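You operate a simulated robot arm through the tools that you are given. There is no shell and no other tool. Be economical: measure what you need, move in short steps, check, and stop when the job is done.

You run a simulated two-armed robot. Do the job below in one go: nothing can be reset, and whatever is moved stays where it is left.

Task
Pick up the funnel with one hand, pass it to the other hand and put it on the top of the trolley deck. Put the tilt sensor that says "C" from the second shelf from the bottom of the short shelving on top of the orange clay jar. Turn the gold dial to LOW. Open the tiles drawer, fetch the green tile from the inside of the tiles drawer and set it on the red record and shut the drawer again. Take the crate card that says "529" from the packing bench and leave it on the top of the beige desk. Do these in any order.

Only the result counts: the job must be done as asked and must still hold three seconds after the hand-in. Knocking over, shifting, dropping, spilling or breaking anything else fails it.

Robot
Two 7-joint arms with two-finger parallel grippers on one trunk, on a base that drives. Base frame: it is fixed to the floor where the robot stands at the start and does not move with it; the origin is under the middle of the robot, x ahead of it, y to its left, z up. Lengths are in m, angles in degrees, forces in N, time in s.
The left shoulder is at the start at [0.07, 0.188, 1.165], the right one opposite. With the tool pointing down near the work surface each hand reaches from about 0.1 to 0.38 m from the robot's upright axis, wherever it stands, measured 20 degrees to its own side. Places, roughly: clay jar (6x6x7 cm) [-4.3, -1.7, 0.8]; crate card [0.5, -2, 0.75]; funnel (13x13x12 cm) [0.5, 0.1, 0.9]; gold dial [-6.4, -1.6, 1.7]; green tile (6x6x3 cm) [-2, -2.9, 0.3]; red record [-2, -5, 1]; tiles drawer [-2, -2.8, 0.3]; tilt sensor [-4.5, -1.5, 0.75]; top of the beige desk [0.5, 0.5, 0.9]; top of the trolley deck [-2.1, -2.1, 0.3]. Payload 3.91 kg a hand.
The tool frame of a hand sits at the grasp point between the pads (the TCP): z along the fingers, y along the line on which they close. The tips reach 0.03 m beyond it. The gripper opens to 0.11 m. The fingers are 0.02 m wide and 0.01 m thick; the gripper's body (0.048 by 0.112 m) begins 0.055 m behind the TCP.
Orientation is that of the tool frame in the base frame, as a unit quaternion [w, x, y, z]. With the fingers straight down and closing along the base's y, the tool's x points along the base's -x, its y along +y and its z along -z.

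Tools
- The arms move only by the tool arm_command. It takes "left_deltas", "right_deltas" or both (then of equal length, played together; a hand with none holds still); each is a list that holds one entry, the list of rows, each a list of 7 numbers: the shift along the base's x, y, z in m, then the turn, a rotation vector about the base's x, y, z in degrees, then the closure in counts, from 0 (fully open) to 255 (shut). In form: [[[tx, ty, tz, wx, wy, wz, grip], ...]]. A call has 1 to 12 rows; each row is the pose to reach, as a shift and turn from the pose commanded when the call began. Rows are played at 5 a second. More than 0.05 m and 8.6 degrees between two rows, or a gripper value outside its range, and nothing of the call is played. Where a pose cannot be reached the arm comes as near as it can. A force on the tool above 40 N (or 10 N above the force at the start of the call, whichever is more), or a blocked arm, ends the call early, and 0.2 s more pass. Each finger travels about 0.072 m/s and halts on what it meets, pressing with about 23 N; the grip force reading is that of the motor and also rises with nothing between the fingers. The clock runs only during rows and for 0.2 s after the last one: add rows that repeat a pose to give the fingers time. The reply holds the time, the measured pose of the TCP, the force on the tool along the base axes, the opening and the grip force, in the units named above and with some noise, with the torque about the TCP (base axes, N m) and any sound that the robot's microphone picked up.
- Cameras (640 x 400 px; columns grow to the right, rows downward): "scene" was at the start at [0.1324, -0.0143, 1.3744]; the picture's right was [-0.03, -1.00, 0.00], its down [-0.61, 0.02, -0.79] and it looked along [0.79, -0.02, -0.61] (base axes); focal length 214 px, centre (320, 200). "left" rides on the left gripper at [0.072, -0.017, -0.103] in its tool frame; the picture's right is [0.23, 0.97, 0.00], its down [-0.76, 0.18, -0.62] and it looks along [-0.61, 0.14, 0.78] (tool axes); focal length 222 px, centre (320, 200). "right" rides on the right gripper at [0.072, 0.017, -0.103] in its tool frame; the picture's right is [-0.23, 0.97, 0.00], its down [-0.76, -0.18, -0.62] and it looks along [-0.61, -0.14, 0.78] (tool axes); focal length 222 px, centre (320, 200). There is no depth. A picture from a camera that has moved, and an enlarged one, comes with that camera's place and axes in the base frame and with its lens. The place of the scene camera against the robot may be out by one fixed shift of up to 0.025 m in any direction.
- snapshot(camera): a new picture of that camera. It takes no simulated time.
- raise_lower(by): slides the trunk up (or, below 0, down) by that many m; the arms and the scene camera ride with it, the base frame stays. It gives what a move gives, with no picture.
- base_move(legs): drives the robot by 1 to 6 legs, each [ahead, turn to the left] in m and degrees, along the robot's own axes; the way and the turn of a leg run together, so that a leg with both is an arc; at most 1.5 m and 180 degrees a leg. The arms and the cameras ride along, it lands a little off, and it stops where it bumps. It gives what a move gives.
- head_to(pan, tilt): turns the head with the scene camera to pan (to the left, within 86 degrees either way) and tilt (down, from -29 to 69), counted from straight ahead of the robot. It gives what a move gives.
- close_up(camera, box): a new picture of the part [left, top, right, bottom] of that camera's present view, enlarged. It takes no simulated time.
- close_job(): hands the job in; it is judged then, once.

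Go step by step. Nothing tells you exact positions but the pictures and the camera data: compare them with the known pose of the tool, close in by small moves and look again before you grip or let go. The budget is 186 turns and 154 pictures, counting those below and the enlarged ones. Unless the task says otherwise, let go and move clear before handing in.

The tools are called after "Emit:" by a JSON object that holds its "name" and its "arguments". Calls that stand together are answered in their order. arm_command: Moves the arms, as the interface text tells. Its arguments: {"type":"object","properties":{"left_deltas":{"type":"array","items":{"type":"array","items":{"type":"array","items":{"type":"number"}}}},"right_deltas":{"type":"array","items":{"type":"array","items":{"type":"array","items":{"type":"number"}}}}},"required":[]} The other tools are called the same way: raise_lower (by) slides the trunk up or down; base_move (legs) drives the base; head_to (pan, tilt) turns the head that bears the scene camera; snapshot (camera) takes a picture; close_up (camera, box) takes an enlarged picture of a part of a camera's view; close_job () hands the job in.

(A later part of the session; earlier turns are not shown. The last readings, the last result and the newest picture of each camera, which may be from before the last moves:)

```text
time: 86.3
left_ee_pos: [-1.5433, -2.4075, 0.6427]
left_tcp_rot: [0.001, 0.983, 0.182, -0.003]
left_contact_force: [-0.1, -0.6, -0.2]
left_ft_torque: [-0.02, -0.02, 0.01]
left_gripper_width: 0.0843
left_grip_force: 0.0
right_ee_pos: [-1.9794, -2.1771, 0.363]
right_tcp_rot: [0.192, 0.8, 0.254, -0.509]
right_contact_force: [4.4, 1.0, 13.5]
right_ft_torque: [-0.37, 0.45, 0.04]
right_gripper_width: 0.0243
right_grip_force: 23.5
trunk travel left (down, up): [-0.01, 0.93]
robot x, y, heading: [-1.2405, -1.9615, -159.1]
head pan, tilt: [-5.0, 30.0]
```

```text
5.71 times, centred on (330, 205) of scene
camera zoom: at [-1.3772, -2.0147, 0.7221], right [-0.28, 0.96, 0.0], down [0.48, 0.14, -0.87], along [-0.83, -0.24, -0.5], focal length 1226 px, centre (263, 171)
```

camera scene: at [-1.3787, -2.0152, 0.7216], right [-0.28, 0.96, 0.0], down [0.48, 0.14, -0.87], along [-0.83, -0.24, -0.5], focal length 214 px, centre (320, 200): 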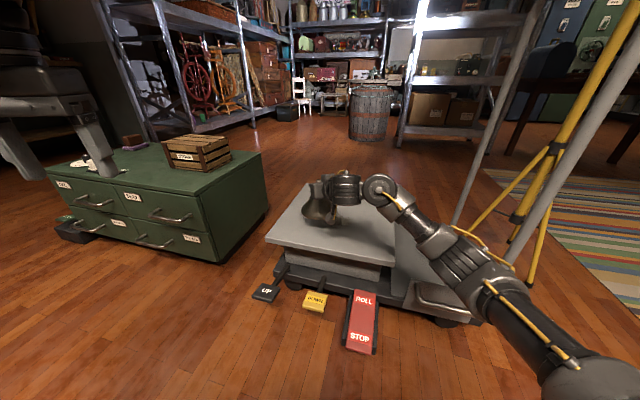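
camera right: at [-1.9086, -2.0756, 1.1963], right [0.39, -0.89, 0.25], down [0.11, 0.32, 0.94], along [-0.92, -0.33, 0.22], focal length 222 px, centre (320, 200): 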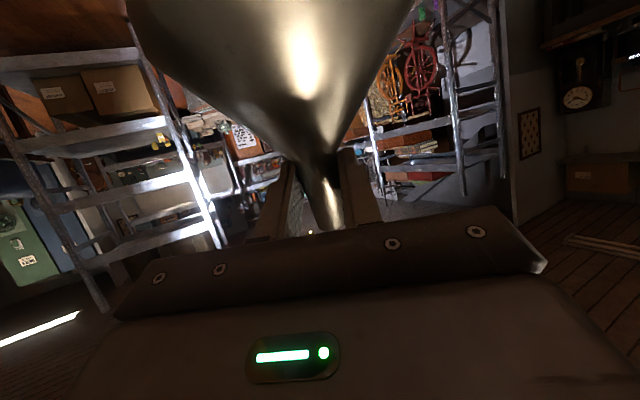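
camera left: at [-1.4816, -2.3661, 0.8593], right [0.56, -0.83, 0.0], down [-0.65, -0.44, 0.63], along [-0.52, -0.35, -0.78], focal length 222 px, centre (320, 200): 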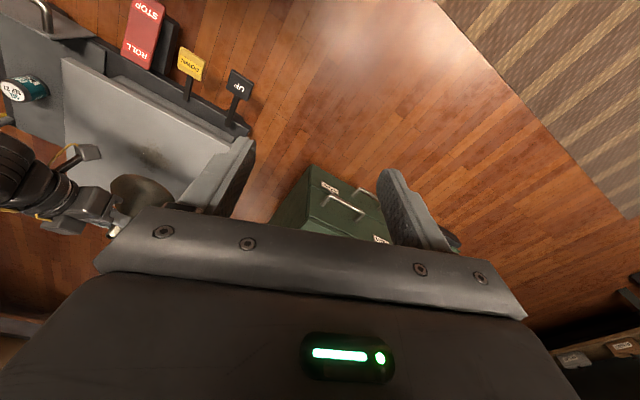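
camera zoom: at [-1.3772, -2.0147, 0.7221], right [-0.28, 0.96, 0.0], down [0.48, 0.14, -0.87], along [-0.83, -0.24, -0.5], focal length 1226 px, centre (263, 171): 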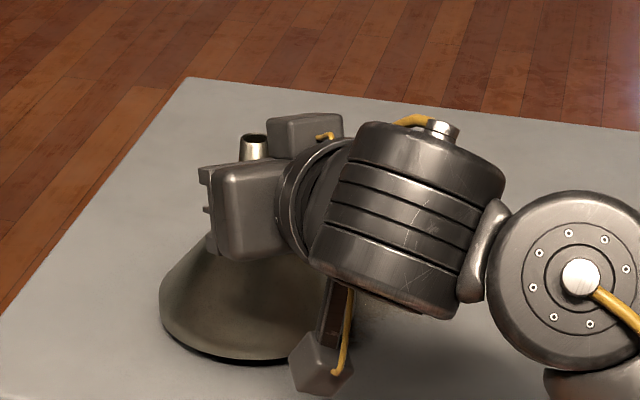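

Contact with the deck. I open the right hand and back out along the finger direction.

Emit:
{"name": "arm_command", "arguments": {"right_deltas": [[[0, 0, 0.001, 0, 0, 0, 200], [0, 0, 0.001, 0, 0, 0, 150], [0, 0, 0.001, 0, 0, 0, 80], [0, 0, 0.001, 0, 0, 0, 0], [0, 0, 0.001, 0, 0, 0, 0], [0, 0, 0.001, 0, 0, 0, 0]]]}}

Emit:
{"name": "close_up", "arguments": {"camera": "scene", "box": [290, 170, 370, 240]}}

Emit:
{"name": "snapshot", "arguments": {"camera": "right"}}

```text
time: 87.7
left_ee_pos: [-1.5432, -2.4076, 0.6423]
left_tcp_rot: [0.001, 0.983, 0.182, -0.002]
left_contact_force: [-0.1, 0.5, 0.3]
left_ft_torque: [0.0, -0.03, -0.01]
left_gripper_width: 0.0842
left_grip_force: 0.0
right_ee_pos: [-1.9794, -2.1785, 0.3606]
right_tcp_rot: [0.19, 0.802, 0.254, -0.507]
right_contact_force: [0.1, 0.3, 0.4]
right_ft_torque: [0.02, 0.05, -0.03]
right_gripper_width: 0.11
right_grip_force: 0.0
trunk travel left (down, up): [-0.01, 0.93]
robot x, y, heading: [-1.2417, -1.9564, -158.8]
head pan, tilt: [-5.0, 30.0]
```

```text
5.71 times, centred on (330, 205) of scene
camera zoom: at [-1.3786, -2.0151, 0.7216], right [-0.28, 0.96, 0.0], down [0.48, 0.14, -0.87], along [-0.83, -0.24, -0.5], focal length 1226 px, centre (263, 171)
```

zoom: 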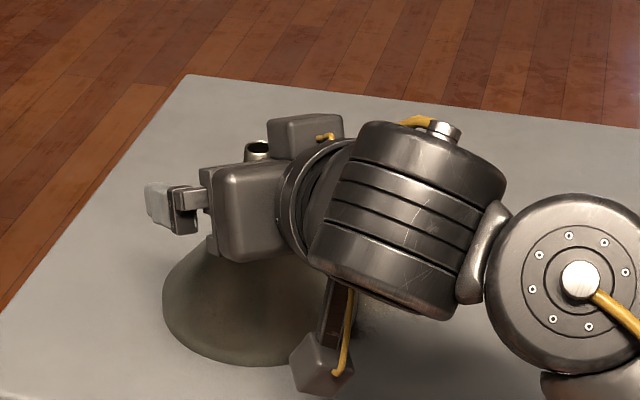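

```text
98 pictures are left
camera right: at [-1.8714, -2.1168, 0.3382], right [0.5, -0.83, 0.25], down [0.07, 0.33, 0.94], along [-0.86, -0.46, 0.22], focal length 222 px, centre (320, 200)
```

right: 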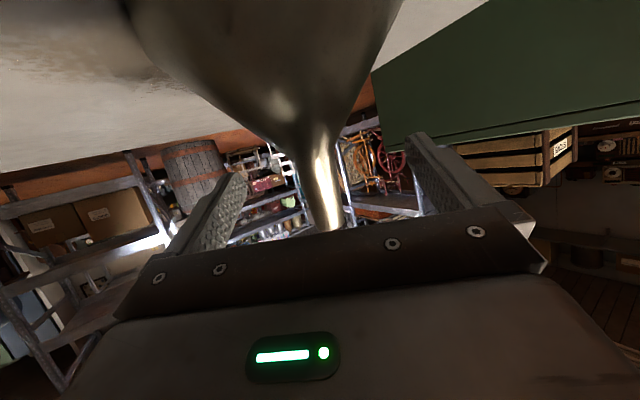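

Released; the funnel stands on the deck. I back out with the arm, then drive back and raise.

Emit:
{"name": "arm_command", "arguments": {"right_deltas": [[[0.018, 0.014, 0.011, 0, 0, 0, 0], [0.036, 0.028, 0.021, 0, 0, 0, 0], [0.058, 0.045, 0.035, 0, 0, 0, 0], [0.08, 0.062, 0.06, 0, 0, 0, 0], [0.08, 0.062, 0.06, 0, 0, 0, 0]]]}}

Emit:
{"name": "base_move", "arguments": {"legs": [[-0.3, 0]]}}

Emit:
{"name": "snapshot", "arguments": {"camera": "scene"}}

```text
time: 88.9
left_ee_pos: [-1.5441, -2.4071, 0.642]
left_tcp_rot: [0.0, 0.983, 0.182, -0.002]
left_contact_force: [-0.1, 0.4, 0.3]
left_ft_torque: [0.0, 0.03, 0.04]
left_gripper_width: 0.0842
left_grip_force: 0.1
right_ee_pos: [-1.9, -2.1152, 0.4185]
right_tcp_rot: [0.19, 0.801, 0.255, -0.507]
right_contact_force: [-0.1, 0.0, 0.2]
right_ft_torque: [-0.02, -0.04, 0.04]
right_gripper_width: 0.1097
right_grip_force: 0.1
trunk travel left (down, up): [-0.01, 0.93]
robot x, y, heading: [-1.2392, -1.9586, -159.0]
head pan, tilt: [-5.0, 30.0]
```

```text
time: 91.0
left_ee_pos: [-1.2629, -2.3001, 0.6414]
left_tcp_rot: [0.0, 0.983, 0.183, -0.002]
left_contact_force: [-0.4, 0.6, 0.8]
left_ft_torque: [0.02, 0.02, 0.01]
left_gripper_width: 0.0838
left_grip_force: 0.0
right_ee_pos: [-1.6206, -2.0093, 0.4208]
right_tcp_rot: [0.19, 0.801, 0.254, -0.507]
right_contact_force: [-0.3, -0.7, 0.2]
right_ft_torque: [-0.02, 0.0, 0.01]
right_gripper_width: 0.11
right_grip_force: 0.0
trunk travel left (down, up): [-0.01, 0.93]
robot x, y, heading: [-0.9619, -1.8556, -159.2]
head pan, tilt: [-5.0, 30.0]
```

```text
97 pictures are left
camera scene: at [-1.0985, -1.9071, 0.7216], right [-0.28, 0.96, 0.0], down [0.48, 0.14, -0.87], along [-0.83, -0.24, -0.5], focal length 214 px, centre (320, 200)
```

scene: 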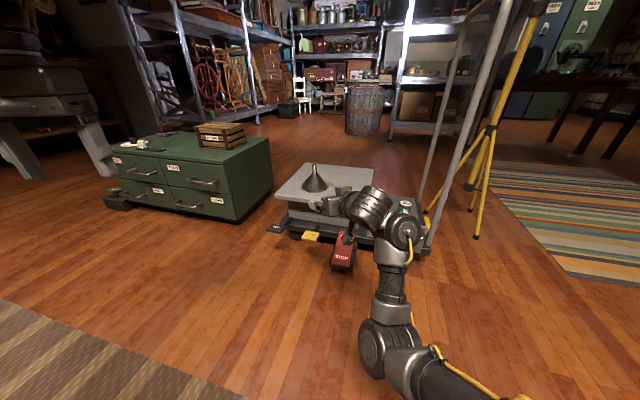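

The funnel stands well. I return the right hand to a tool-down rest pose.

Emit:
{"name": "arm_command", "arguments": {"right_deltas": [[[0.01, 0.015, 0.01, 4.24, -7.05, -1.59, 0], [0.025, 0.03, 0.02, 8.48, -14.1, -3.18, 0], [0.04, 0.05, 0.03, 12.7, -21.1, -4.77, 0], [0.055, 0.07, 0.04, 17.0, -28.2, -6.36, 0], [0.07, 0.09, 0.05, 21.2, -35.2, -7.95, 0], [0.09, 0.11, 0.06, 25.4, -42.3, -9.54, 0], [0.11, 0.13, 0.07, 29.7, -49.3, -11.1, 0], [0.124, 0.152, 0.08, 33.9, -56.4, -12.7, 0], [0.124, 0.152, 0.08, 33.9, -56.4, -12.7, 0]]]}}

Emit:
{"name": "close_up", "arguments": {"camera": "scene", "box": [90, 110, 290, 240]}}

```text
time: 91.6
left_ee_pos: [-1.2633, -2.3, 0.642]
left_tcp_rot: [0.0, 0.983, 0.183, -0.002]
left_contact_force: [-0.3, -0.1, 0.5]
left_ft_torque: [-0.02, -0.01, -0.03]
left_gripper_width: 0.0843
left_grip_force: 0.1
right_ee_pos: [-1.6113, -1.9693, 0.4345]
right_tcp_rot: [0.139, 0.869, 0.234, -0.413]
right_contact_force: [-28.2, -53.5, -14.3]
right_ft_torque: [-0.29, 1.42, -4.9]
right_gripper_width: 0.1098
right_grip_force: 0.1
right hand out of reach, approached as far as the arm can: row 3
trunk travel left (down, up): [-0.01, 0.93]
robot x, y, heading: [-0.9598, -1.854, -158.8]
head pan, tilt: [-5.0, 30.0]
stopped in row 3 (right hand): the force on the tool passed its limit at 282 N (the readings are from after the stop); the commanded pose is now the measured one
```

```text
3.08 times, centred on (190, 175) of scene
camera zoom: at [-1.0987, -1.907, 0.7215], right [-0.28, 0.96, 0.0], down [0.48, 0.14, -0.87], along [-0.83, -0.24, -0.5], focal length 660 px, centre (720, 277)
```

zoom: 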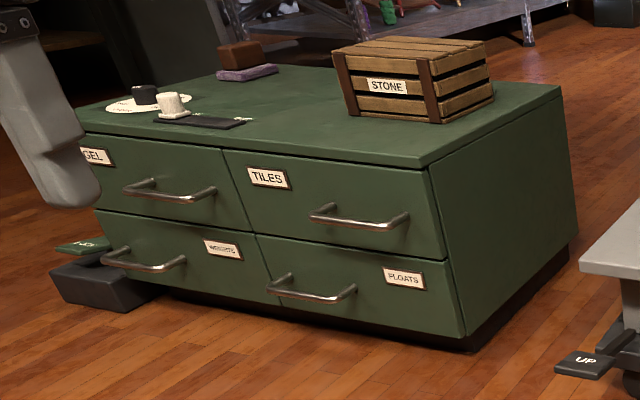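

Self-contact of the right wrist again; I reverse and extend the arm forward to unfold it.

Emit:
{"name": "arm_command", "arguments": {"right_deltas": [[[-0.01, -0.015, -0.004, -3, 5, 1.1, 0], [-0.025, -0.03, -0.01, -6, 10, 2.2, 0], [-0.045, -0.04, -0.01, -10, 16.5, 3.7, 0], [-0.065, -0.05, -0.01, -10, 16.5, 3.7, 0]]]}}

Emit:
{"name": "snapshot", "arguments": {"camera": "scene"}}

```text
time: 92.6
left_ee_pos: [-1.2642, -2.2997, 0.6416]
left_tcp_rot: [0.001, 0.983, 0.183, -0.001]
left_contact_force: [-0.1, 0.8, -0.4]
left_ft_torque: [-0.01, -0.02, 0.06]
left_gripper_width: 0.0843
left_grip_force: 0.0
right_ee_pos: [-1.6745, -2.0198, 0.4211]
right_tcp_rot: [0.19, 0.777, 0.245, -0.548]
right_contact_force: [-0.6, -0.2, -0.8]
right_ft_torque: [0.0, -0.01, 0.0]
right_gripper_width: 0.11
right_grip_force: 0.1
trunk travel left (down, up): [-0.01, 0.93]
robot x, y, heading: [-0.9611, -1.8503, -158.7]
head pan, tilt: [-5.0, 30.0]
```

```text
95 pictures are left
camera scene: at [-1.0985, -1.907, 0.7216], right [-0.28, 0.96, 0.0], down [0.48, 0.14, -0.87], along [-0.83, -0.24, -0.5], focal length 214 px, centre (320, 200)
```

scene: 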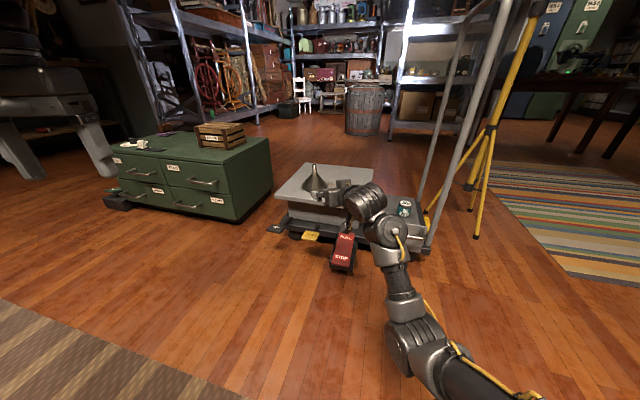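

Free. I raise the hand while pitching it down, staying extended, then draw it in.

Emit:
{"name": "arm_command", "arguments": {"right_deltas": [[[0, 0, 0.03, 3.9, -6.85, -1.34, 0], [0, 0, 0.06, 7.8, -13.7, -2.7, 0], [0, 0, 0.1, 11.7, -20.5, -4.0, 0], [0.01, 0.01, 0.14, 15.6, -27.4, -5.4, 0], [0.02, 0.02, 0.17, 19.5, -34.2, -6.7, 0], [0.04, 0.04, 0.19, 23.4, -41.1, -8.1, 0], [0.06, 0.06, 0.2, 27.3, -48, -9.4, 0], [0.09, 0.09, 0.2, 31.2, -54.8, -10.7, 0], [0.11, 0.11, 0.2, 35.1, -61.7, -12.1, 0], [0.133, 0.127, 0.2, 35.1, -61.7, -12.1, 0], [0.133, 0.127, 0.2, 35.1, -61.7, -12.1, 0]]]}}

Emit:
{"name": "snapshot", "arguments": {"camera": "scene"}}

```text
time: 93.6
left_ee_pos: [-1.2634, -2.3, 0.6421]
left_tcp_rot: [0.0, 0.983, 0.184, -0.002]
left_contact_force: [-0.5, 0.0, -0.6]
left_ft_torque: [0.01, -0.01, 0.03]
left_gripper_width: 0.0844
left_grip_force: 0.0
right_ee_pos: [-1.6718, -2.0169, 0.5485]
right_tcp_rot: [0.127, 0.898, 0.227, -0.354]
right_contact_force: [-14.2, -37.8, -14.0]
right_ft_torque: [0.26, 1.27, -3.9]
right_gripper_width: 0.1102
right_grip_force: 0.1
trunk travel left (down, up): [-0.01, 0.93]
robot x, y, heading: [-0.963, -1.8504, -159.0]
head pan, tilt: [-5.0, 30.0]
stopped in row 4 (right hand): the force on the tool passed its limit at 206 N (the readings are from after the stop); the commanded pose is now the measured one
```

```text
94 pictures are left
camera scene: at [-1.099, -1.9071, 0.7214], right [-0.28, 0.96, 0.0], down [0.48, 0.14, -0.87], along [-0.83, -0.24, -0.5], focal length 214 px, centre (320, 200)
```

scene: 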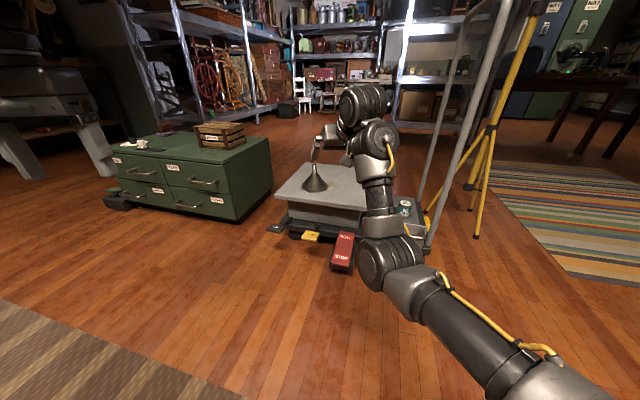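

I go back to the slanted pose and instead retrace the original way: yaw left first, then pitch down.

Emit:
{"name": "arm_command", "arguments": {"right_deltas": [[[0, 0, -0.02, -3, 5.5, 1.1, 0], [0, 0, -0.05, -7, 12.3, 2.4, 0], [0, 0, -0.08, -11, 19.1, 3.8, 0], [0, 0, -0.09, -13, 23, 4.5, 0]]]}}

Emit:
{"name": "base_move", "arguments": {"legs": [[-0.25, 0]]}}

```text
time: 94.6
left_ee_pos: [-1.2637, -2.2995, 0.6424]
left_tcp_rot: [0.0, 0.983, 0.183, -0.001]
left_contact_force: [-0.4, -0.3, 0.7]
left_ft_torque: [-0.03, -0.03, 0.01]
left_gripper_width: 0.084
left_grip_force: 0.1
right_ee_pos: [-1.6716, -2.0155, 0.4595]
right_tcp_rot: [0.192, 0.78, 0.243, -0.544]
right_contact_force: [0.2, -0.2, -0.8]
right_ft_torque: [0.01, -0.03, -0.02]
right_gripper_width: 0.11
right_grip_force: 0.0
trunk travel left (down, up): [-0.01, 0.93]
robot x, y, heading: [-0.9608, -1.8502, -158.8]
head pan, tilt: [-5.0, 30.0]
```

```text
time: 96.4
left_ee_pos: [-1.0325, -2.2106, 0.6423]
left_tcp_rot: [0.0, 0.983, 0.184, -0.002]
left_contact_force: [0.2, -0.5, -0.1]
left_ft_torque: [0.03, 0.02, -0.02]
left_gripper_width: 0.0843
left_grip_force: 0.1
right_ee_pos: [-1.4417, -1.9269, 0.4594]
right_tcp_rot: [0.192, 0.78, 0.243, -0.544]
right_contact_force: [0.1, 0.0, 1.6]
right_ft_torque: [0.04, 0.02, 0.0]
right_gripper_width: 0.1099
right_grip_force: 0.2
trunk travel left (down, up): [-0.01, 0.93]
robot x, y, heading: [-0.7284, -1.7632, -158.9]
head pan, tilt: [-5.0, 30.0]
```

Emit:
{"name": "arm_command", "arguments": {"right_deltas": [[[0.02, -0.015, 0.01, 0, 0, 8, 0], [0.04, -0.03, 0.02, 0, 0, 16, 0], [0.07, -0.05, 0.03, 0, 0, 24, 0], [0.1, -0.06, 0.04, 0, 0, 32, 0], [0.13, -0.07, 0.05, 0, 0, 40, 0], [0.16, -0.08, 0.06, 0, 0, 41, 0], [0.18, -0.09, 0.06, 0, 0, 41, 0], [0.18, -0.09, 0.06, 0, 0, 41, 0]]]}}

Emit:
{"name": "snapshot", "arguments": {"camera": "scene"}}

```text
time: 98.2
left_ee_pos: [-1.0319, -2.2109, 0.6414]
left_tcp_rot: [0.0, 0.983, 0.183, -0.002]
left_contact_force: [-0.4, -1.0, 0.4]
left_ft_torque: [-0.01, -0.03, -0.04]
left_gripper_width: 0.0842
left_grip_force: 0.0
right_ee_pos: [-1.3633, -2.0436, 0.4863]
right_tcp_rot: [0.337, 0.68, 0.451, -0.47]
right_contact_force: [0.2, -0.3, 0.6]
right_ft_torque: [-0.02, 0.02, 0.04]
right_gripper_width: 0.1102
right_grip_force: 0.1
right hand out of reach, approached as far as the arm can: row 2, 3, 4, 5, 6, 7, 8
trunk travel left (down, up): [-0.01, 0.93]
robot x, y, heading: [-0.7281, -1.7615, -158.9]
head pan, tilt: [-5.0, 30.0]
```

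```text
93 pictures are left
camera scene: at [-0.8684, -1.8178, 0.7216], right [-0.28, 0.96, 0.0], down [0.48, 0.14, -0.87], along [-0.83, -0.24, -0.5], focal length 214 px, centre (320, 200)
```

scene: 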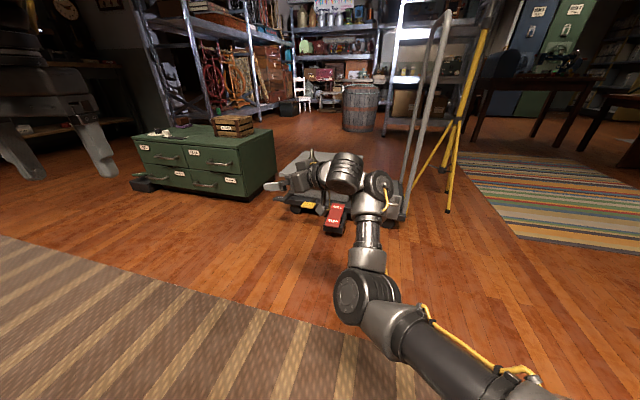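

Emit:
{"name": "arm_command", "arguments": {"right_deltas": [[[0, 0, 0.01, 5.2, -5.0, -4.0, 0], [0, 0, 0.02, 10.5, -10.0, -8.0, 0], [0, 0, 0.04, 15.7, -15.0, -12, 0], [0, 0, 0.06, 20.9, -20, -16, 0], [0, 0, 0.08, 26.1, -25, -20, 0], [0, 0, 0.1, 31.4, -30, -24, 0], [0, 0, 0.12, 36.6, -35, -28, 0], [0, 0, 0.14, 41.8, -40, -32, 0], [0, 0, 0.15, 47.1, -45.1, -36, 0], [0, 0, 0.15, 52.3, -50.1, -40, 0], [0, 0, 0.15, 52.3, -50.1, -40, 0]]]}}

Emit:
{"name": "snapshot", "arguments": {"camera": "scene"}}

```text
time: 100.6
left_ee_pos: [-1.0328, -2.2119, 0.6412]
left_tcp_rot: [0.001, 0.983, 0.185, -0.002]
left_contact_force: [0.0, 0.5, -1.0]
left_ft_torque: [0.02, -0.03, 0.0]
left_gripper_width: 0.0842
left_grip_force: 0.1
right_ee_pos: [-1.258, -1.9662, 0.5759]
right_tcp_rot: [0.01, 0.986, 0.167, 0.01]
right_contact_force: [-0.1, 0.8, 3.3]
right_ft_torque: [-0.08, 0.0, 0.01]
right_gripper_width: 0.11
right_grip_force: 0.0
right hand out of reach, approached as far as the arm can: row 6, 7, 8, 9, 10, 11
trunk travel left (down, up): [-0.01, 0.93]
robot x, y, heading: [-0.7308, -1.7648, -158.8]
head pan, tilt: [-5.0, 30.0]
```

```text
92 pictures are left
camera scene: at [-0.8685, -1.818, 0.7215], right [-0.28, 0.96, 0.0], down [0.48, 0.14, -0.87], along [-0.83, -0.24, -0.5], focal length 214 px, centre (320, 200)
```

scene: 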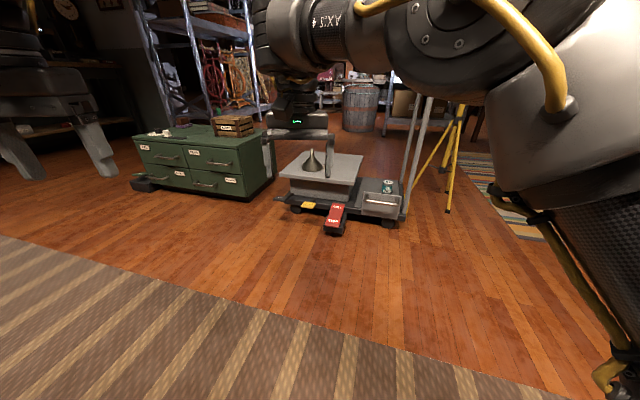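

Tool-down recovered. I move the right hand out to its own side.

Emit:
{"name": "arm_command", "arguments": {"right_deltas": [[[-0.015, 0.045, 0, 0, 0, 0, 0], [-0.03, 0.09, 0, 0, 0, 0, 0], [-0.045, 0.13, 0, 0, 0, 0, 0], [-0.054, 0.16, 0, 0, 0, 0, 0], [-0.054, 0.16, 0, 0, 0, 0, 0]]]}}

Emit:
{"name": "snapshot", "arguments": {"camera": "scene"}}

```text
time: 101.8
left_ee_pos: [-1.0306, -2.2109, 0.642]
left_tcp_rot: [0.001, 0.983, 0.184, -0.001]
left_contact_force: [-0.6, 0.0, 0.3]
left_ft_torque: [-0.02, -0.01, -0.01]
left_gripper_width: 0.0844
left_grip_force: 0.0
right_ee_pos: [-1.2987, -1.8192, 0.5732]
right_tcp_rot: [-0.002, 0.983, 0.184, 0.0]
right_contact_force: [0.7, -0.2, 0.7]
right_ft_torque: [0.0, 0.02, 0.02]
right_gripper_width: 0.1103
right_grip_force: 0.0
trunk travel left (down, up): [-0.01, 0.93]
robot x, y, heading: [-0.7307, -1.7663, -158.6]
head pan, tilt: [-5.0, 30.0]
```

```text
91 pictures are left
camera scene: at [-0.8684, -1.8177, 0.7216], right [-0.28, 0.96, 0.0], down [0.48, 0.14, -0.87], along [-0.83, -0.24, -0.5], focal length 214 px, centre (320, 200)
```

scene: 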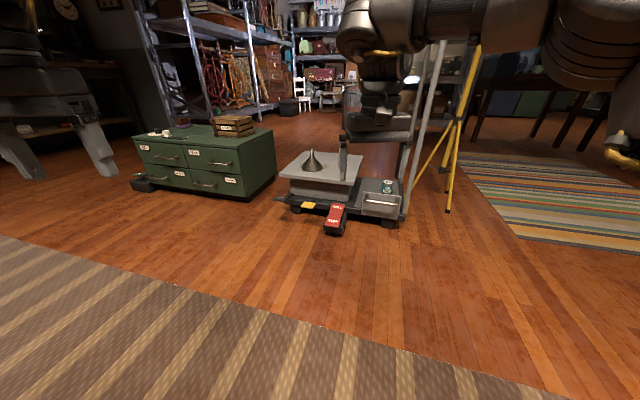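

Posture normal again. I drive round to face the drawer chest with the right hand in front of the TILES drawer.

Emit:
{"name": "raise_lower", "arguments": {"by": 0.15}}

Emit:
{"name": "base_move", "arguments": {"legs": [[0, 40], [1.22, 0], [0, -61]]}}

Emit:
{"name": "head_to", "arguments": {"pan": 0, "tilt": 52}}

Emit:
{"name": "snapshot", "arguments": {"camera": "scene"}}

```text
time: 103.5
left_ee_pos: [-1.0333, -2.2116, 0.792]
left_tcp_rot: [0.0, 0.983, 0.183, -0.002]
left_contact_force: [0.0, -0.2, 0.2]
left_ft_torque: [-0.01, 0.0, 0.01]
left_gripper_width: 0.0842
left_grip_force: 0.0
right_ee_pos: [-1.2987, -1.8204, 0.7222]
right_tcp_rot: [-0.002, 0.983, 0.184, 0.0]
right_contact_force: [-0.7, 0.3, -0.7]
right_ft_torque: [-0.01, 0.0, -0.01]
right_gripper_width: 0.1102
right_grip_force: 0.0
trunk travel left (down, up): [-0.16, 0.78]
robot x, y, heading: [-0.7325, -1.7637, -158.5]
head pan, tilt: [-5.0, 30.0]
```

```text
time: 114.3
left_ee_pos: [-1.7129, -3.1689, 0.7915]
left_tcp_rot: [0.001, 1.0, 0.02, -0.002]
left_contact_force: [-0.7, -0.2, 0.6]
left_ft_torque: [-0.02, 0.02, 0.0]
left_gripper_width: 0.0844
left_grip_force: 0.0
right_ee_pos: [-1.8387, -2.7143, 0.7236]
right_tcp_rot: [-0.001, 1.0, 0.02, 0.001]
right_contact_force: [0.1, 0.3, 0.3]
right_ft_torque: [-0.03, 0.0, 0.01]
right_gripper_width: 0.1103
right_grip_force: 0.0
trunk travel left (down, up): [-0.16, 0.78]
robot x, y, heading: [-1.2809, -2.8435, -177.8]
head pan, tilt: [-5.0, 30.0]
```

```text
time: 115.1
left_ee_pos: [-1.7117, -3.1694, 0.7922]
left_tcp_rot: [0.0, 1.0, 0.021, -0.002]
left_contact_force: [0.2, -0.2, -0.1]
left_ft_torque: [0.0, 0.03, -0.01]
left_gripper_width: 0.0843
left_grip_force: 0.0
right_ee_pos: [-1.8393, -2.7136, 0.7228]
right_tcp_rot: [-0.002, 1.0, 0.02, 0.001]
right_contact_force: [0.2, -0.3, -0.4]
right_ft_torque: [0.03, 0.01, -0.01]
right_gripper_width: 0.11
right_grip_force: 0.1
trunk travel left (down, up): [-0.16, 0.78]
robot x, y, heading: [-1.2813, -2.8403, -177.5]
head pan, tilt: [0.0, 52.0]
```

```text
90 pictures are left
camera scene: at [-1.4118, -2.8589, 0.8395], right [-0.04, 1.0, 0.0], down [0.79, 0.03, -0.62], along [-0.62, -0.03, -0.79], focal length 214 px, centre (320, 200)
```

scene: 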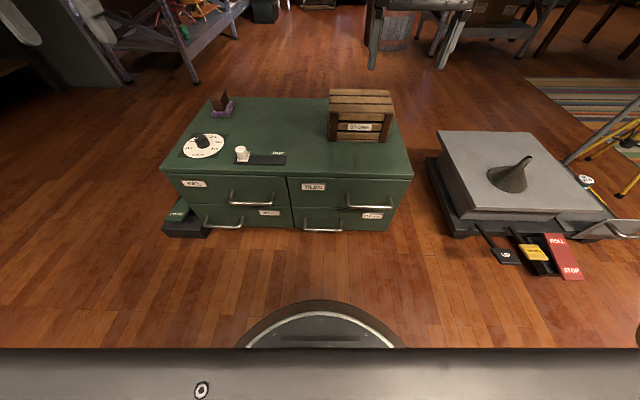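

The handle is near (-1.865, -2.71, 0.24). I check it with the right hand camera.

Emit:
{"name": "snapshot", "arguments": {"camera": "right"}}

Emit:
{"name": "close_up", "arguments": {"camera": "scene", "box": [280, 160, 420, 250]}}

```text
89 pictures are left
camera right: at [-1.7675, -2.7274, 0.8273], right [-0.19, -0.98, 0.0], down [-0.77, 0.14, 0.62], along [-0.61, 0.12, -0.78], focal length 222 px, centre (320, 200)
```

right: 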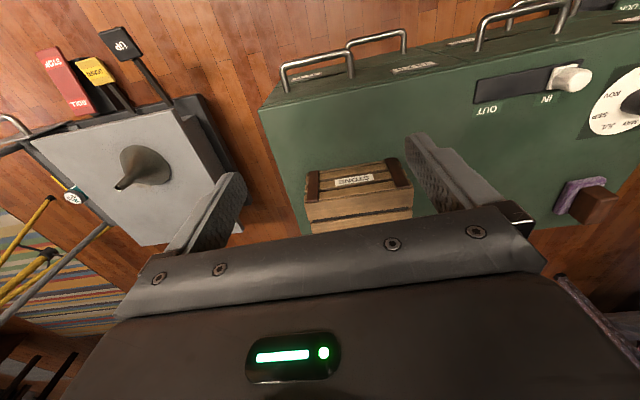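

```text
4.44 times, centred on (350, 205) of scene
camera zoom: at [-1.4118, -2.8589, 0.8395], right [-0.04, 1.0, 0.0], down [0.79, 0.03, -0.62], along [-0.62, -0.03, -0.79], focal length 953 px, centre (187, 178)
```

zoom: 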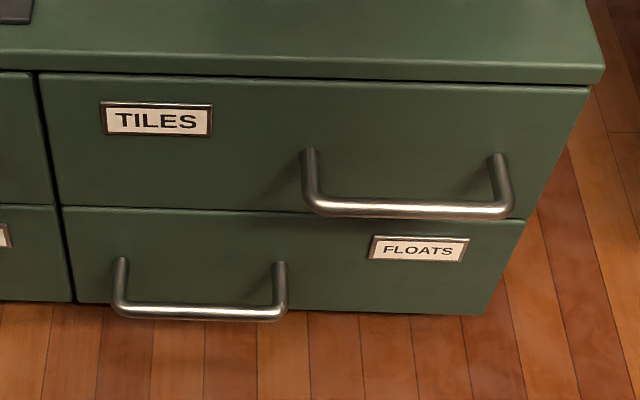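

The gap behind the bar is ~4 cm, so I'll hook it with closed fingers, hand pitched 20° to keep the body off the lid. First to a point above the gap.

Emit:
{"name": "raise_lower", "arguments": {"by": -0.16}}

Emit:
{"name": "arm_command", "arguments": {"right_deltas": [[[0, 0, -0.02, 0, 5, 0, 100], [0, 0.003, -0.05, 0, 10, 0, 200], [-0.005, 0.006, -0.09, 0, 15, 0, 255], [-0.01, 0.008, -0.13, 0, 20, 0, 255], [-0.01, 0.008, -0.16, 0, 20, 0, 255], [-0.01, 0.008, -0.16, 0, 20, 0, 255]]]}}

Emit:
{"name": "snapshot", "arguments": {"camera": "right"}}

Emit:
{"name": "snapshot", "arguments": {"camera": "scene"}}

```text
time: 117.0
left_ee_pos: [-1.7124, -3.1687, 0.6319]
left_tcp_rot: [0.0, 1.0, 0.021, -0.002]
left_contact_force: [0.2, -1.5, 0.6]
left_ft_torque: [-0.01, 0.01, -0.02]
left_gripper_width: 0.084
left_grip_force: 0.0
right_ee_pos: [-1.8392, -2.7142, 0.5636]
right_tcp_rot: [-0.002, 1.0, 0.021, 0.001]
right_contact_force: [0.7, 0.2, -0.1]
right_ft_torque: [-0.02, 0.04, -0.01]
right_gripper_width: 0.1102
right_grip_force: 0.0
trunk travel left (down, up): [0.0, 0.94]
robot x, y, heading: [-1.2855, -2.8408, -177.6]
head pan, tilt: [0.0, 52.0]
```

```text
time: 118.1
left_ee_pos: [-1.7112, -3.169, 0.632]
left_tcp_rot: [-0.001, 1.0, 0.02, -0.002]
left_contact_force: [-0.4, -0.5, 1.1]
left_ft_torque: [0.0, -0.04, 0.01]
left_gripper_width: 0.0841
left_grip_force: 0.0
right_ee_pos: [-1.8498, -2.7057, 0.4268]
right_tcp_rot: [-0.002, 0.983, 0.019, -0.183]
right_contact_force: [14.6, 0.8, 17.6]
right_ft_torque: [-0.01, -0.08, 0.01]
right_gripper_width: 0.0001
right_grip_force: 23.1
trunk travel left (down, up): [0.0, 0.94]
robot x, y, heading: [-1.2835, -2.8423, -177.5]
head pan, tilt: [0.0, 52.0]
stopped in row 5 (right hand): the force on the tool passed its limit at 58 N (the readings are from after the stop); the commanded pose is now the measured one
```

```text
87 pictures are left
camera right: at [-1.7458, -2.7198, 0.4958], right [-0.18, -0.98, 0.07], down [-0.49, 0.15, 0.86], along [-0.85, 0.12, -0.51], focal length 222 px, centre (320, 200)
```

right: 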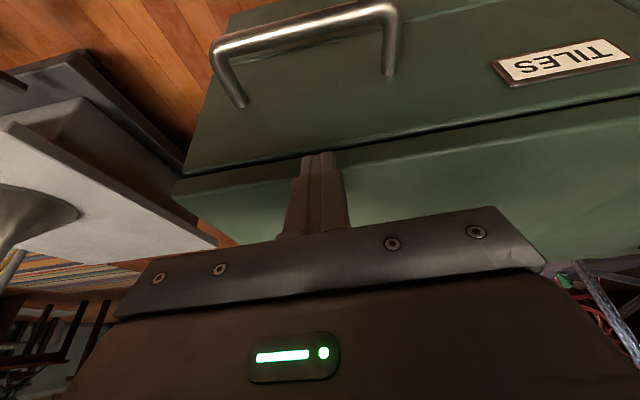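

```text
86 pictures are left
camera scene: at [-1.4101, -2.8589, 0.6801], right [-0.04, 1.0, 0.0], down [0.79, 0.03, -0.62], along [-0.62, -0.03, -0.79], focal length 214 px, centre (320, 200)
```

scene: 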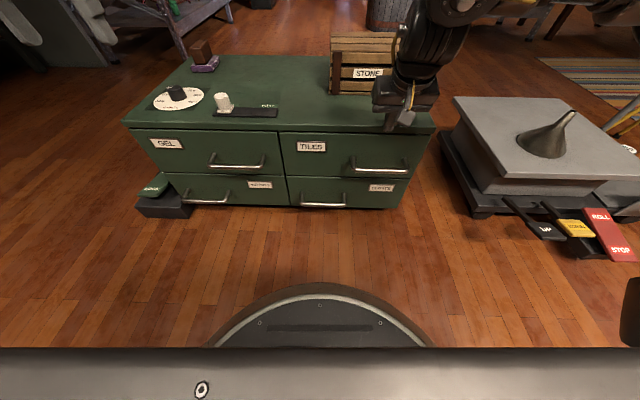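

The chest is taller than I took it: lid at z≈0.40, handle bar at about (-1.823, -2.706, 0.295), face at -1.868. I back off the lid, then slide along the finger axis behind the bar.

Emit:
{"name": "arm_command", "arguments": {"right_deltas": [[[0.01, 0, 0.015, 0, 0, 0, 255], [0.035, 0, 0.015, 0, 0, 0, 255], [0.05, 0.001, 0.0, 0, 0, 0, 255], [0.043, 0.001, -0.02, 0, 0, 0, 255], [0.036, 0.001, -0.04, 0, 0, 0, 255], [0.029, 0.001, -0.06, 0, 0, 0, 255], [0.029, 0.001, -0.06, 0, 0, 0, 255]]]}}

Emit:
{"name": "snapshot", "arguments": {"camera": "right"}}

```text
time: 119.8
left_ee_pos: [-1.7125, -3.1691, 0.631]
left_tcp_rot: [0.0, 1.0, 0.02, -0.002]
left_contact_force: [0.4, 0.6, -0.4]
left_ft_torque: [-0.02, -0.03, -0.01]
left_gripper_width: 0.0842
left_grip_force: 0.2
right_ee_pos: [-1.8484, -2.6962, 0.3651]
right_tcp_rot: [-0.002, 0.984, 0.022, -0.178]
right_contact_force: [9.8, -1.8, 2.4]
right_ft_torque: [0.02, -0.18, 0.0]
right_gripper_width: 0.0001
right_grip_force: 23.3
right hand out of reach, approached as far as the arm can: row 2, 3, 4, 5, 6, 7
trunk travel left (down, up): [0.0, 0.94]
robot x, y, heading: [-1.2807, -2.8398, -177.3]
head pan, tilt: [0.0, 52.0]
stopped in row 7 (right hand): the force on the tool passed its limit at 65 N (the readings are from after the stop); the commanded pose is now the measured one
```

```text
85 pictures are left
camera right: at [-1.7445, -2.7083, 0.4364], right [-0.17, -0.98, 0.07], down [-0.5, 0.15, 0.85], along [-0.85, 0.11, -0.52], focal length 222 px, centre (320, 200)
```

right: 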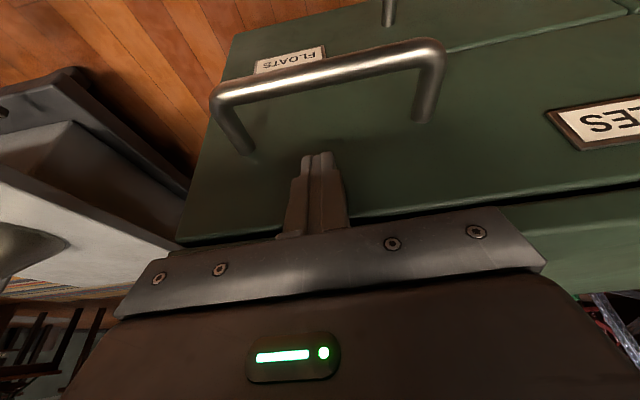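

The arm can't fold that near; I drive back 9 cm so the hand works further out.

Emit:
{"name": "base_move", "arguments": {"legs": [[-0.09, 0]]}}

Emit:
{"name": "arm_command", "arguments": {"right_deltas": [[[-0.005, 0, 0.02, 0, 0, 0, 255], [-0.02, -0.003, 0.03, 0, 0, 0, 255], [-0.03, -0.006, 0.035, 0, 0, 0, 255], [-0.03, -0.006, 0.035, 0, 0, 0, 255]]]}}

Emit:
{"name": "snapshot", "arguments": {"camera": "right"}}

```text
time: 120.9
left_ee_pos: [-1.6243, -3.163, 0.6323]
left_tcp_rot: [0.0, 1.0, 0.02, -0.002]
left_contact_force: [0.5, 0.6, 0.5]
left_ft_torque: [-0.03, -0.01, 0.01]
left_gripper_width: 0.084
left_grip_force: 0.0
right_ee_pos: [-1.7586, -2.6903, 0.3652]
right_tcp_rot: [-0.003, 0.984, 0.02, -0.177]
right_contact_force: [0.2, 0.3, -1.5]
right_ft_torque: [-0.04, -0.01, -0.04]
right_gripper_width: 0.0
right_grip_force: 22.9
trunk travel left (down, up): [0.0, 0.94]
robot x, y, heading: [-1.194, -2.8355, -177.7]
head pan, tilt: [0.0, 52.0]
```

```text
time: 121.9
left_ee_pos: [-1.6248, -3.163, 0.6314]
left_tcp_rot: [-0.001, 1.0, 0.019, -0.002]
left_contact_force: [-0.9, 0.1, -0.1]
left_ft_torque: [0.01, -0.01, 0.02]
left_gripper_width: 0.0842
left_grip_force: 0.1
right_ee_pos: [-1.7889, -2.6949, 0.4004]
right_tcp_rot: [-0.004, 0.984, 0.02, -0.178]
right_contact_force: [0.5, -0.4, 0.4]
right_ft_torque: [0.02, 0.04, 0.02]
right_gripper_width: 0.0001
right_grip_force: 23.0
trunk travel left (down, up): [0.0, 0.94]
robot x, y, heading: [-1.1893, -2.8357, -177.5]
head pan, tilt: [0.0, 52.0]
```

```text
84 pictures are left
camera right: at [-1.6858, -2.7079, 0.472], right [-0.18, -0.98, 0.07], down [-0.5, 0.15, 0.85], along [-0.85, 0.12, -0.52], focal length 222 px, centre (320, 200)
```

right: 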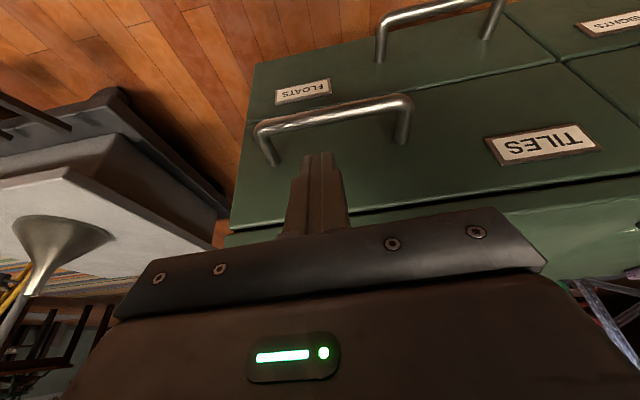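

Measurements agree. I go down along the finger axis behind the bar.

Emit:
{"name": "arm_command", "arguments": {"right_deltas": [[[-0.0165, -0.012, 0, 0, 0, 0, 255], [-0.025, -0.012, -0.024, 0, 0, 0, 255], [-0.034, -0.012, -0.048, 0, 0, 0, 255], [-0.043, -0.012, -0.072, 0, 0, 0, 255], [-0.052, -0.012, -0.095, 0, 0, 0, 255], [-0.052, -0.012, -0.095, 0, 0, 0, 255]]]}}

Emit:
{"name": "snapshot", "arguments": {"camera": "right"}}

```text
time: 123.3
left_ee_pos: [-1.6243, -3.1642, 0.632]
left_tcp_rot: [0.001, 1.0, 0.019, -0.002]
left_contact_force: [0.2, -0.6, 0.3]
left_ft_torque: [-0.01, -0.02, 0.0]
left_gripper_width: 0.0841
left_grip_force: 0.0
right_ee_pos: [-1.8393, -2.7075, 0.3042]
right_tcp_rot: [-0.003, 0.984, 0.02, -0.177]
right_contact_force: [0.4, -0.1, 0.7]
right_ft_torque: [0.02, 0.0, 0.0]
right_gripper_width: 0.0001
right_grip_force: 23.2
trunk travel left (down, up): [0.0, 0.94]
robot x, y, heading: [-1.1905, -2.839, -177.8]
head pan, tilt: [0.0, 52.0]
```

```text
83 pictures are left
camera right: at [-1.7379, -2.7208, 0.3751], right [-0.18, -0.98, 0.07], down [-0.5, 0.15, 0.85], along [-0.85, 0.12, -0.52], focal length 222 px, centre (320, 200)
```

right: 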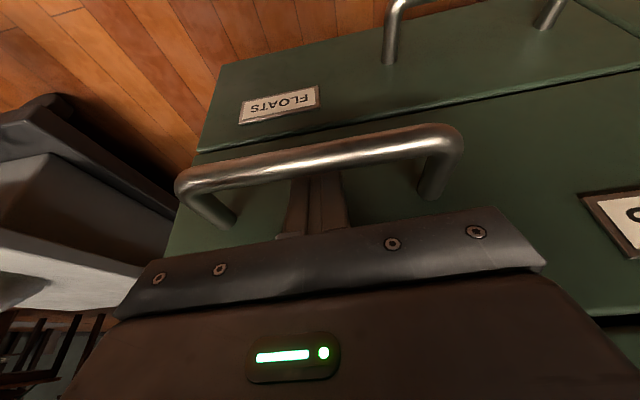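

Hooked. I pull with the base, first a short way.

Emit:
{"name": "base_move", "arguments": {"legs": [[-0.12, 0]]}}

Emit:
{"name": "snapshot", "arguments": {"camera": "scene"}}

```text
time: 124.5
left_ee_pos: [-1.5031, -3.1585, 0.6311]
left_tcp_rot: [0.0, 1.0, 0.019, -0.002]
left_contact_force: [-0.4, 0.2, 0.7]
left_ft_torque: [0.02, -0.02, 0.01]
left_gripper_width: 0.084
left_grip_force: 0.0
right_ee_pos: [-1.7205, -2.7024, 0.3036]
right_tcp_rot: [-0.003, 0.984, 0.02, -0.177]
right_contact_force: [-0.8, -0.1, -0.1]
right_ft_torque: [-0.04, -0.02, 0.04]
right_gripper_width: 0.0001
right_grip_force: 22.8
trunk travel left (down, up): [0.0, 0.94]
robot x, y, heading: [-1.0736, -2.8302, -177.5]
head pan, tilt: [0.0, 52.0]
```

```text
82 pictures are left
camera scene: at [-1.2015, -2.85, 0.6795], right [-0.04, 1.0, 0.0], down [0.79, 0.03, -0.62], along [-0.61, -0.02, -0.79], focal length 214 px, centre (320, 200)
```

scene: 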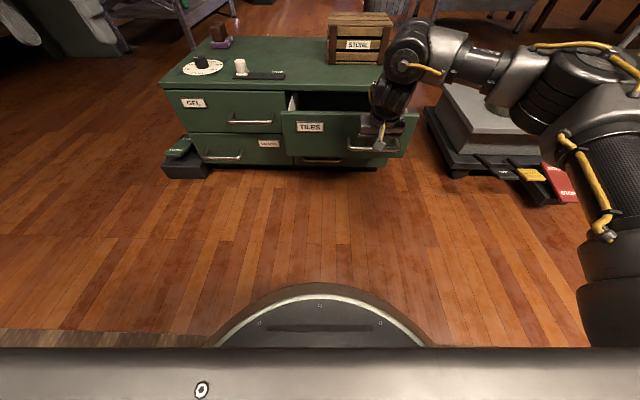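

Drawer is opening freely (about 10 cm). I pull a further 15 cm.

Emit:
{"name": "base_move", "arguments": {"legs": [[-0.15, 0]]}}

Emit:
{"name": "snapshot", "arguments": {"camera": "scene"}}

```text
time: 125.9
left_ee_pos: [-1.3555, -3.1534, 0.6318]
left_tcp_rot: [0.0, 1.0, 0.018, -0.002]
left_contact_force: [-1.0, 0.7, 0.4]
left_ft_torque: [-0.01, 0.01, 0.0]
left_gripper_width: 0.0842
left_grip_force: 0.2
right_ee_pos: [-1.5709, -2.6961, 0.3032]
right_tcp_rot: [-0.003, 0.984, 0.019, -0.176]
right_contact_force: [0.2, -0.1, -0.9]
right_ft_torque: [0.04, -0.04, 0.01]
right_gripper_width: 0.0
right_grip_force: 22.4
trunk travel left (down, up): [0.0, 0.94]
robot x, y, heading: [-0.9236, -2.8236, -177.9]
head pan, tilt: [0.0, 52.0]
```

```text
81 pictures are left
camera scene: at [-1.0526, -2.8441, 0.6794], right [-0.04, 1.0, 0.0], down [0.79, 0.03, -0.62], along [-0.62, -0.02, -0.79], focal length 214 px, centre (320, 200)
```

scene: 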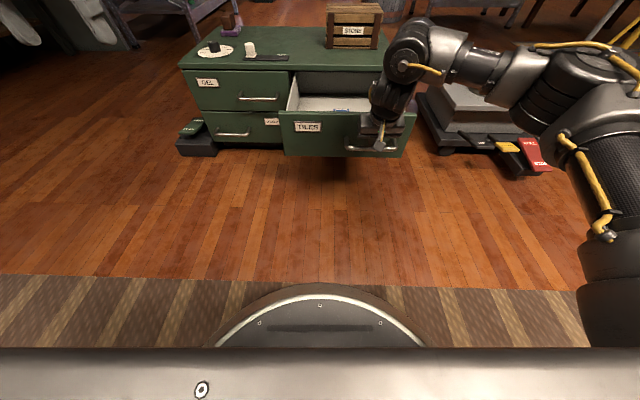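

Drawer is open ~26 cm. I lift the fingers straight out, level the hand and look inside.

Emit:
{"name": "arm_command", "arguments": {"right_deltas": [[[0, 0, 0.04, 0, 0, 0, 255], [0, 0, 0.08, 0, 0, 0, 255], [0, 0, 0.12, 0, 0, 0, 255], [0, 0, 0.16, 0, -5, 0, 200], [0, 0, 0.2, 0, -10, 0, 100], [0, 0, 0.23, 0, -15, 0, 0], [0, 0, 0.25, 0, -20, 0, 0], [0, 0, 0.25, 0, -20.4, 0, 0]]]}}

Emit:
{"name": "snapshot", "arguments": {"camera": "right"}}

Emit:
{"name": "snapshot", "arguments": {"camera": "scene"}}

```text
time: 127.7
left_ee_pos: [-1.3552, -3.1522, 0.6309]
left_tcp_rot: [0.001, 1.0, 0.018, -0.001]
left_contact_force: [-0.1, -0.3, -0.4]
left_ft_torque: [-0.02, 0.02, 0.03]
left_gripper_width: 0.0843
left_grip_force: 0.0
right_ee_pos: [-1.5484, -2.716, 0.5359]
right_tcp_rot: [0.0, 1.0, 0.019, -0.023]
right_contact_force: [-1.2, -0.2, -0.5]
right_ft_torque: [-0.02, -0.01, 0.01]
right_gripper_width: 0.11
right_grip_force: 0.1
right hand out of reach, approached as far as the arm can: row 7, 8
trunk travel left (down, up): [0.0, 0.94]
robot x, y, heading: [-0.9233, -2.8279, -178.0]
head pan, tilt: [0.0, 52.0]
```

```text
80 pictures are left
camera right: at [-1.472, -2.7302, 0.6353], right [-0.19, -0.98, 0.01], down [-0.74, 0.15, 0.66], along [-0.65, 0.12, -0.75], focal length 222 px, centre (320, 200)
```

right: 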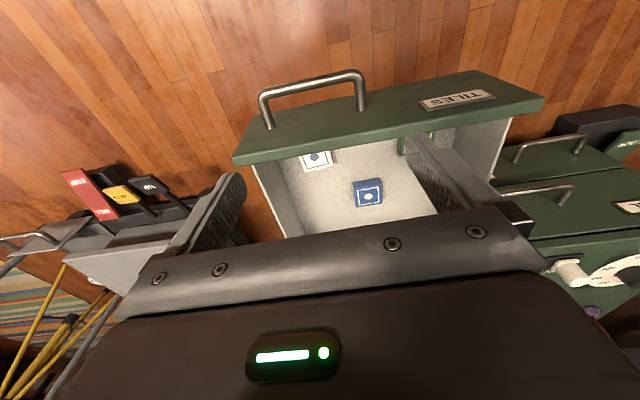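

```text
79 pictures are left
camera scene: at [-1.0528, -2.8437, 0.6794], right [-0.04, 1.0, 0.0], down [0.79, 0.03, -0.62], along [-0.61, -0.02, -0.79], focal length 214 px, centre (320, 200)
```

scene: 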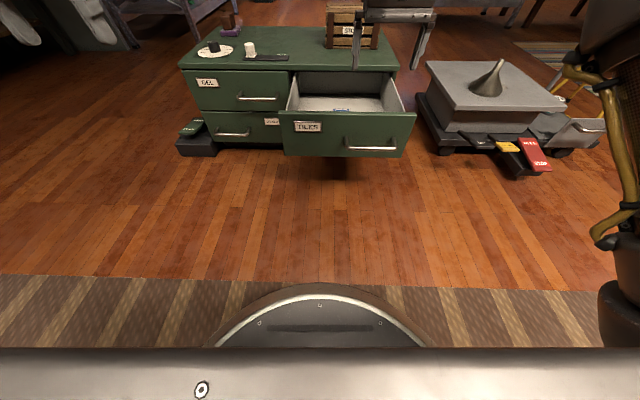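

I see white, blue and a green tile near the drawer front's left. I drive 12 cm ahead and shift the hand over it.

Emit:
{"name": "base_move", "arguments": {"legs": [[0.12, 0]]}}

Emit:
{"name": "arm_command", "arguments": {"right_deltas": [[[0, -0.03, 0, 0, 0, 0, 0], [0, -0.07, 0.0, 0, 0, 0, 0], [0, -0.1, 0.0, 0, 0, 0, 0], [0, -0.1, 0.0, 0, 0, 0, 0]]]}}

Emit:
{"name": "snapshot", "arguments": {"camera": "right"}}

```text
time: 128.9
left_ee_pos: [-1.4746, -3.1575, 0.6319]
left_tcp_rot: [0.0, 1.0, 0.018, -0.001]
left_contact_force: [0.0, 0.0, 0.0]
left_ft_torque: [0.0, -0.01, -0.03]
left_gripper_width: 0.0843
left_grip_force: 0.1
right_ee_pos: [-1.6672, -2.7209, 0.5354]
right_tcp_rot: [0.0, 1.0, 0.02, -0.023]
right_contact_force: [-0.5, 0.3, -0.2]
right_ft_torque: [0.0, 0.03, 0.03]
right_gripper_width: 0.1099
right_grip_force: 0.0
trunk travel left (down, up): [0.0, 0.94]
robot x, y, heading: [-1.0403, -2.833, -178.0]
head pan, tilt: [0.0, 52.0]
```

```text
time: 129.9
left_ee_pos: [-1.474, -3.1564, 0.6317]
left_tcp_rot: [0.0, 1.0, 0.018, -0.002]
left_contact_force: [-0.4, 0.2, 0.2]
left_ft_torque: [0.01, 0.02, 0.03]
left_gripper_width: 0.0843
left_grip_force: 0.1
right_ee_pos: [-1.6488, -2.8226, 0.5324]
right_tcp_rot: [0.001, 1.0, 0.018, -0.024]
right_contact_force: [-0.3, 0.9, 0.2]
right_ft_torque: [-0.01, 0.0, 0.02]
right_gripper_width: 0.1099
right_grip_force: 0.0
right hand out of reach, approached as far as the arm can: row 2, 3, 4
trunk travel left (down, up): [0.0, 0.94]
robot x, y, heading: [-1.0427, -2.8331, -178.3]
head pan, tilt: [0.0, 52.0]
```

```text
78 pictures are left
camera right: at [-1.5721, -2.8362, 0.6322], right [-0.19, -0.98, 0.01], down [-0.74, 0.15, 0.66], along [-0.65, 0.12, -0.75], focal length 222 px, centre (320, 200)
```

right: 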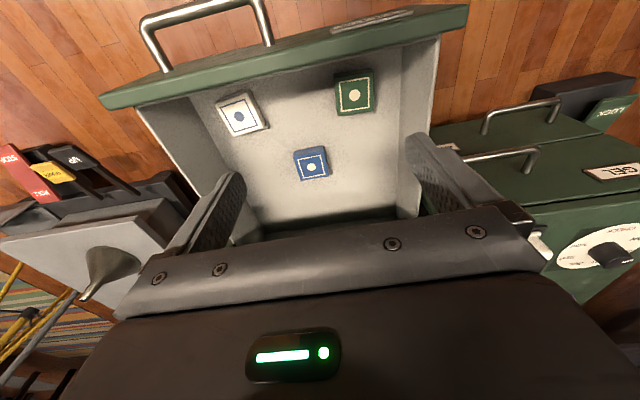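

The green tile is at about (-1.686, -2.870), top z≈0.27. I drive 8 cm closer and come down above it.

Emit:
{"name": "base_move", "arguments": {"legs": [[0.08, 0]]}}

Emit:
{"name": "arm_command", "arguments": {"right_deltas": [[[0.01, -0.01, -0.04, 0, -1, 0, 70], [0.025, -0.025, -0.08, 0, -2, 0, 70], [0.04, -0.044, -0.12, 0, -2.7, 0, 70], [0.043, -0.044, -0.15, 0, -2.7, 0, 70], [0.043, -0.044, -0.15, 0, -2.7, 0, 70]]]}}

Emit:
{"name": "snapshot", "arguments": {"camera": "right"}}

```text
time: 131.0
left_ee_pos: [-1.5551, -3.1593, 0.6314]
left_tcp_rot: [0.0, 1.0, 0.018, -0.001]
left_contact_force: [-0.5, -1.2, 0.1]
left_ft_torque: [-0.03, -0.03, 0.0]
left_gripper_width: 0.0844
left_grip_force: 0.1
right_ee_pos: [-1.7279, -2.8245, 0.5324]
right_tcp_rot: [0.0, 1.0, 0.019, -0.023]
right_contact_force: [0.4, 1.2, 0.1]
right_ft_torque: [-0.01, 0.02, 0.0]
right_gripper_width: 0.1097
right_grip_force: 0.1
trunk travel left (down, up): [0.0, 0.94]
robot x, y, heading: [-1.122, -2.8271, -177.7]
head pan, tilt: [0.0, 52.0]
```

```text
time: 132.2
left_ee_pos: [-1.555, -3.1595, 0.6322]
left_tcp_rot: [0.0, 1.0, 0.018, -0.002]
left_contact_force: [0.5, -0.5, -0.1]
left_ft_torque: [0.01, 0.03, 0.0]
left_gripper_width: 0.0839
left_grip_force: 0.1
right_ee_pos: [-1.687, -2.8684, 0.3832]
right_tcp_rot: [0.001, 1.0, 0.018, 0.0]
right_contact_force: [0.2, 0.8, -0.3]
right_ft_torque: [-0.01, 0.01, -0.02]
right_gripper_width: 0.0796
right_grip_force: 0.1
trunk travel left (down, up): [0.0, 0.94]
robot x, y, heading: [-1.1181, -2.8335, -177.9]
head pan, tilt: [0.0, 52.0]
```

```text
77 pictures are left
camera right: at [-1.6151, -2.8828, 0.4863], right [-0.19, -0.98, 0.0], down [-0.77, 0.15, 0.62], along [-0.61, 0.12, -0.78], focal length 222 px, centre (320, 200)
```

right: 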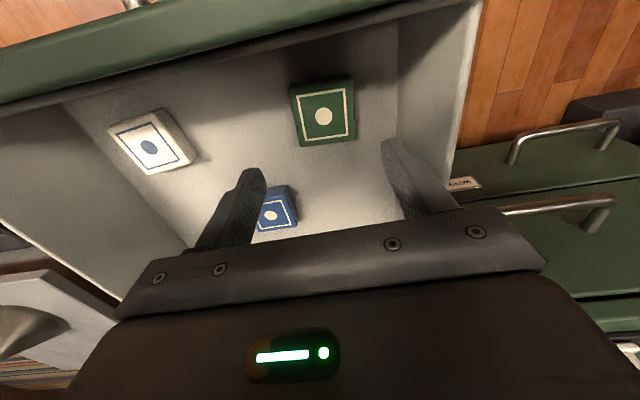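

Tile is aligned and centred. I descend and grip.

Emit:
{"name": "arm_command", "arguments": {"right_deltas": [[[0.001, -0.004, -0.04, 0, 0, 0, 70], [0.001, -0.004, -0.075, 0, 0, 0, 70], [0.001, -0.004, -0.1, 0, 0, 0, 70], [0.001, -0.004, -0.107, 0, 0, 0, 70], [0.001, -0.004, -0.107, 0, 0, 0, 255], [0.001, -0.004, -0.107, 0, 0, 0, 255], [0.001, -0.004, -0.107, 0, 0, 0, 255], [0.001, -0.004, -0.107, 0, 0, 0, 255]]]}}

Emit:
{"name": "snapshot", "arguments": {"camera": "right"}}

```text
time: 133.3
left_ee_pos: [-1.5533, -3.1587, 0.6324]
left_tcp_rot: [0.0, 1.0, 0.017, -0.003]
left_contact_force: [0.5, -0.5, 0.2]
left_ft_torque: [-0.02, -0.02, 0.01]
left_gripper_width: 0.0843
left_grip_force: 0.0
right_ee_pos: [-1.6848, -2.8706, 0.2811]
right_tcp_rot: [0.004, 1.0, 0.017, -0.001]
right_contact_force: [-1.5, 1.0, 22.8]
right_ft_torque: [-0.11, -1.97, 0.0]
right_gripper_width: 0.061
right_grip_force: 23.4
trunk travel left (down, up): [0.0, 0.94]
robot x, y, heading: [-1.1224, -2.8373, -178.0]
head pan, tilt: [0.0, 52.0]
stopped in row 5 (right hand): the force on the tool passed its limit at 42 N (the readings are from after the stop); the commanded pose is now the measured one
```

```text
76 pictures are left
camera right: at [-1.6131, -2.8854, 0.3844], right [-0.19, -0.98, 0.01], down [-0.77, 0.16, 0.62], along [-0.61, 0.11, -0.78], focal length 222 px, centre (320, 200)
```

right: 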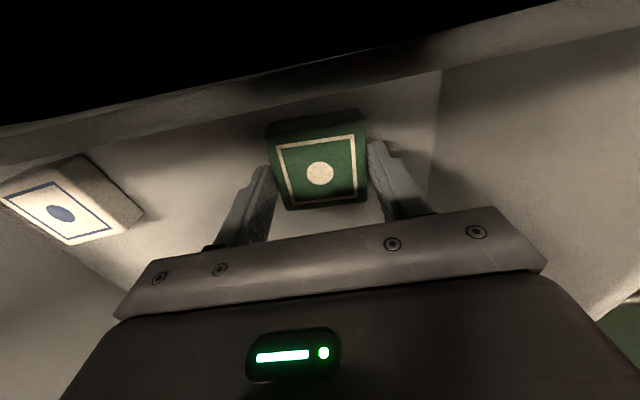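

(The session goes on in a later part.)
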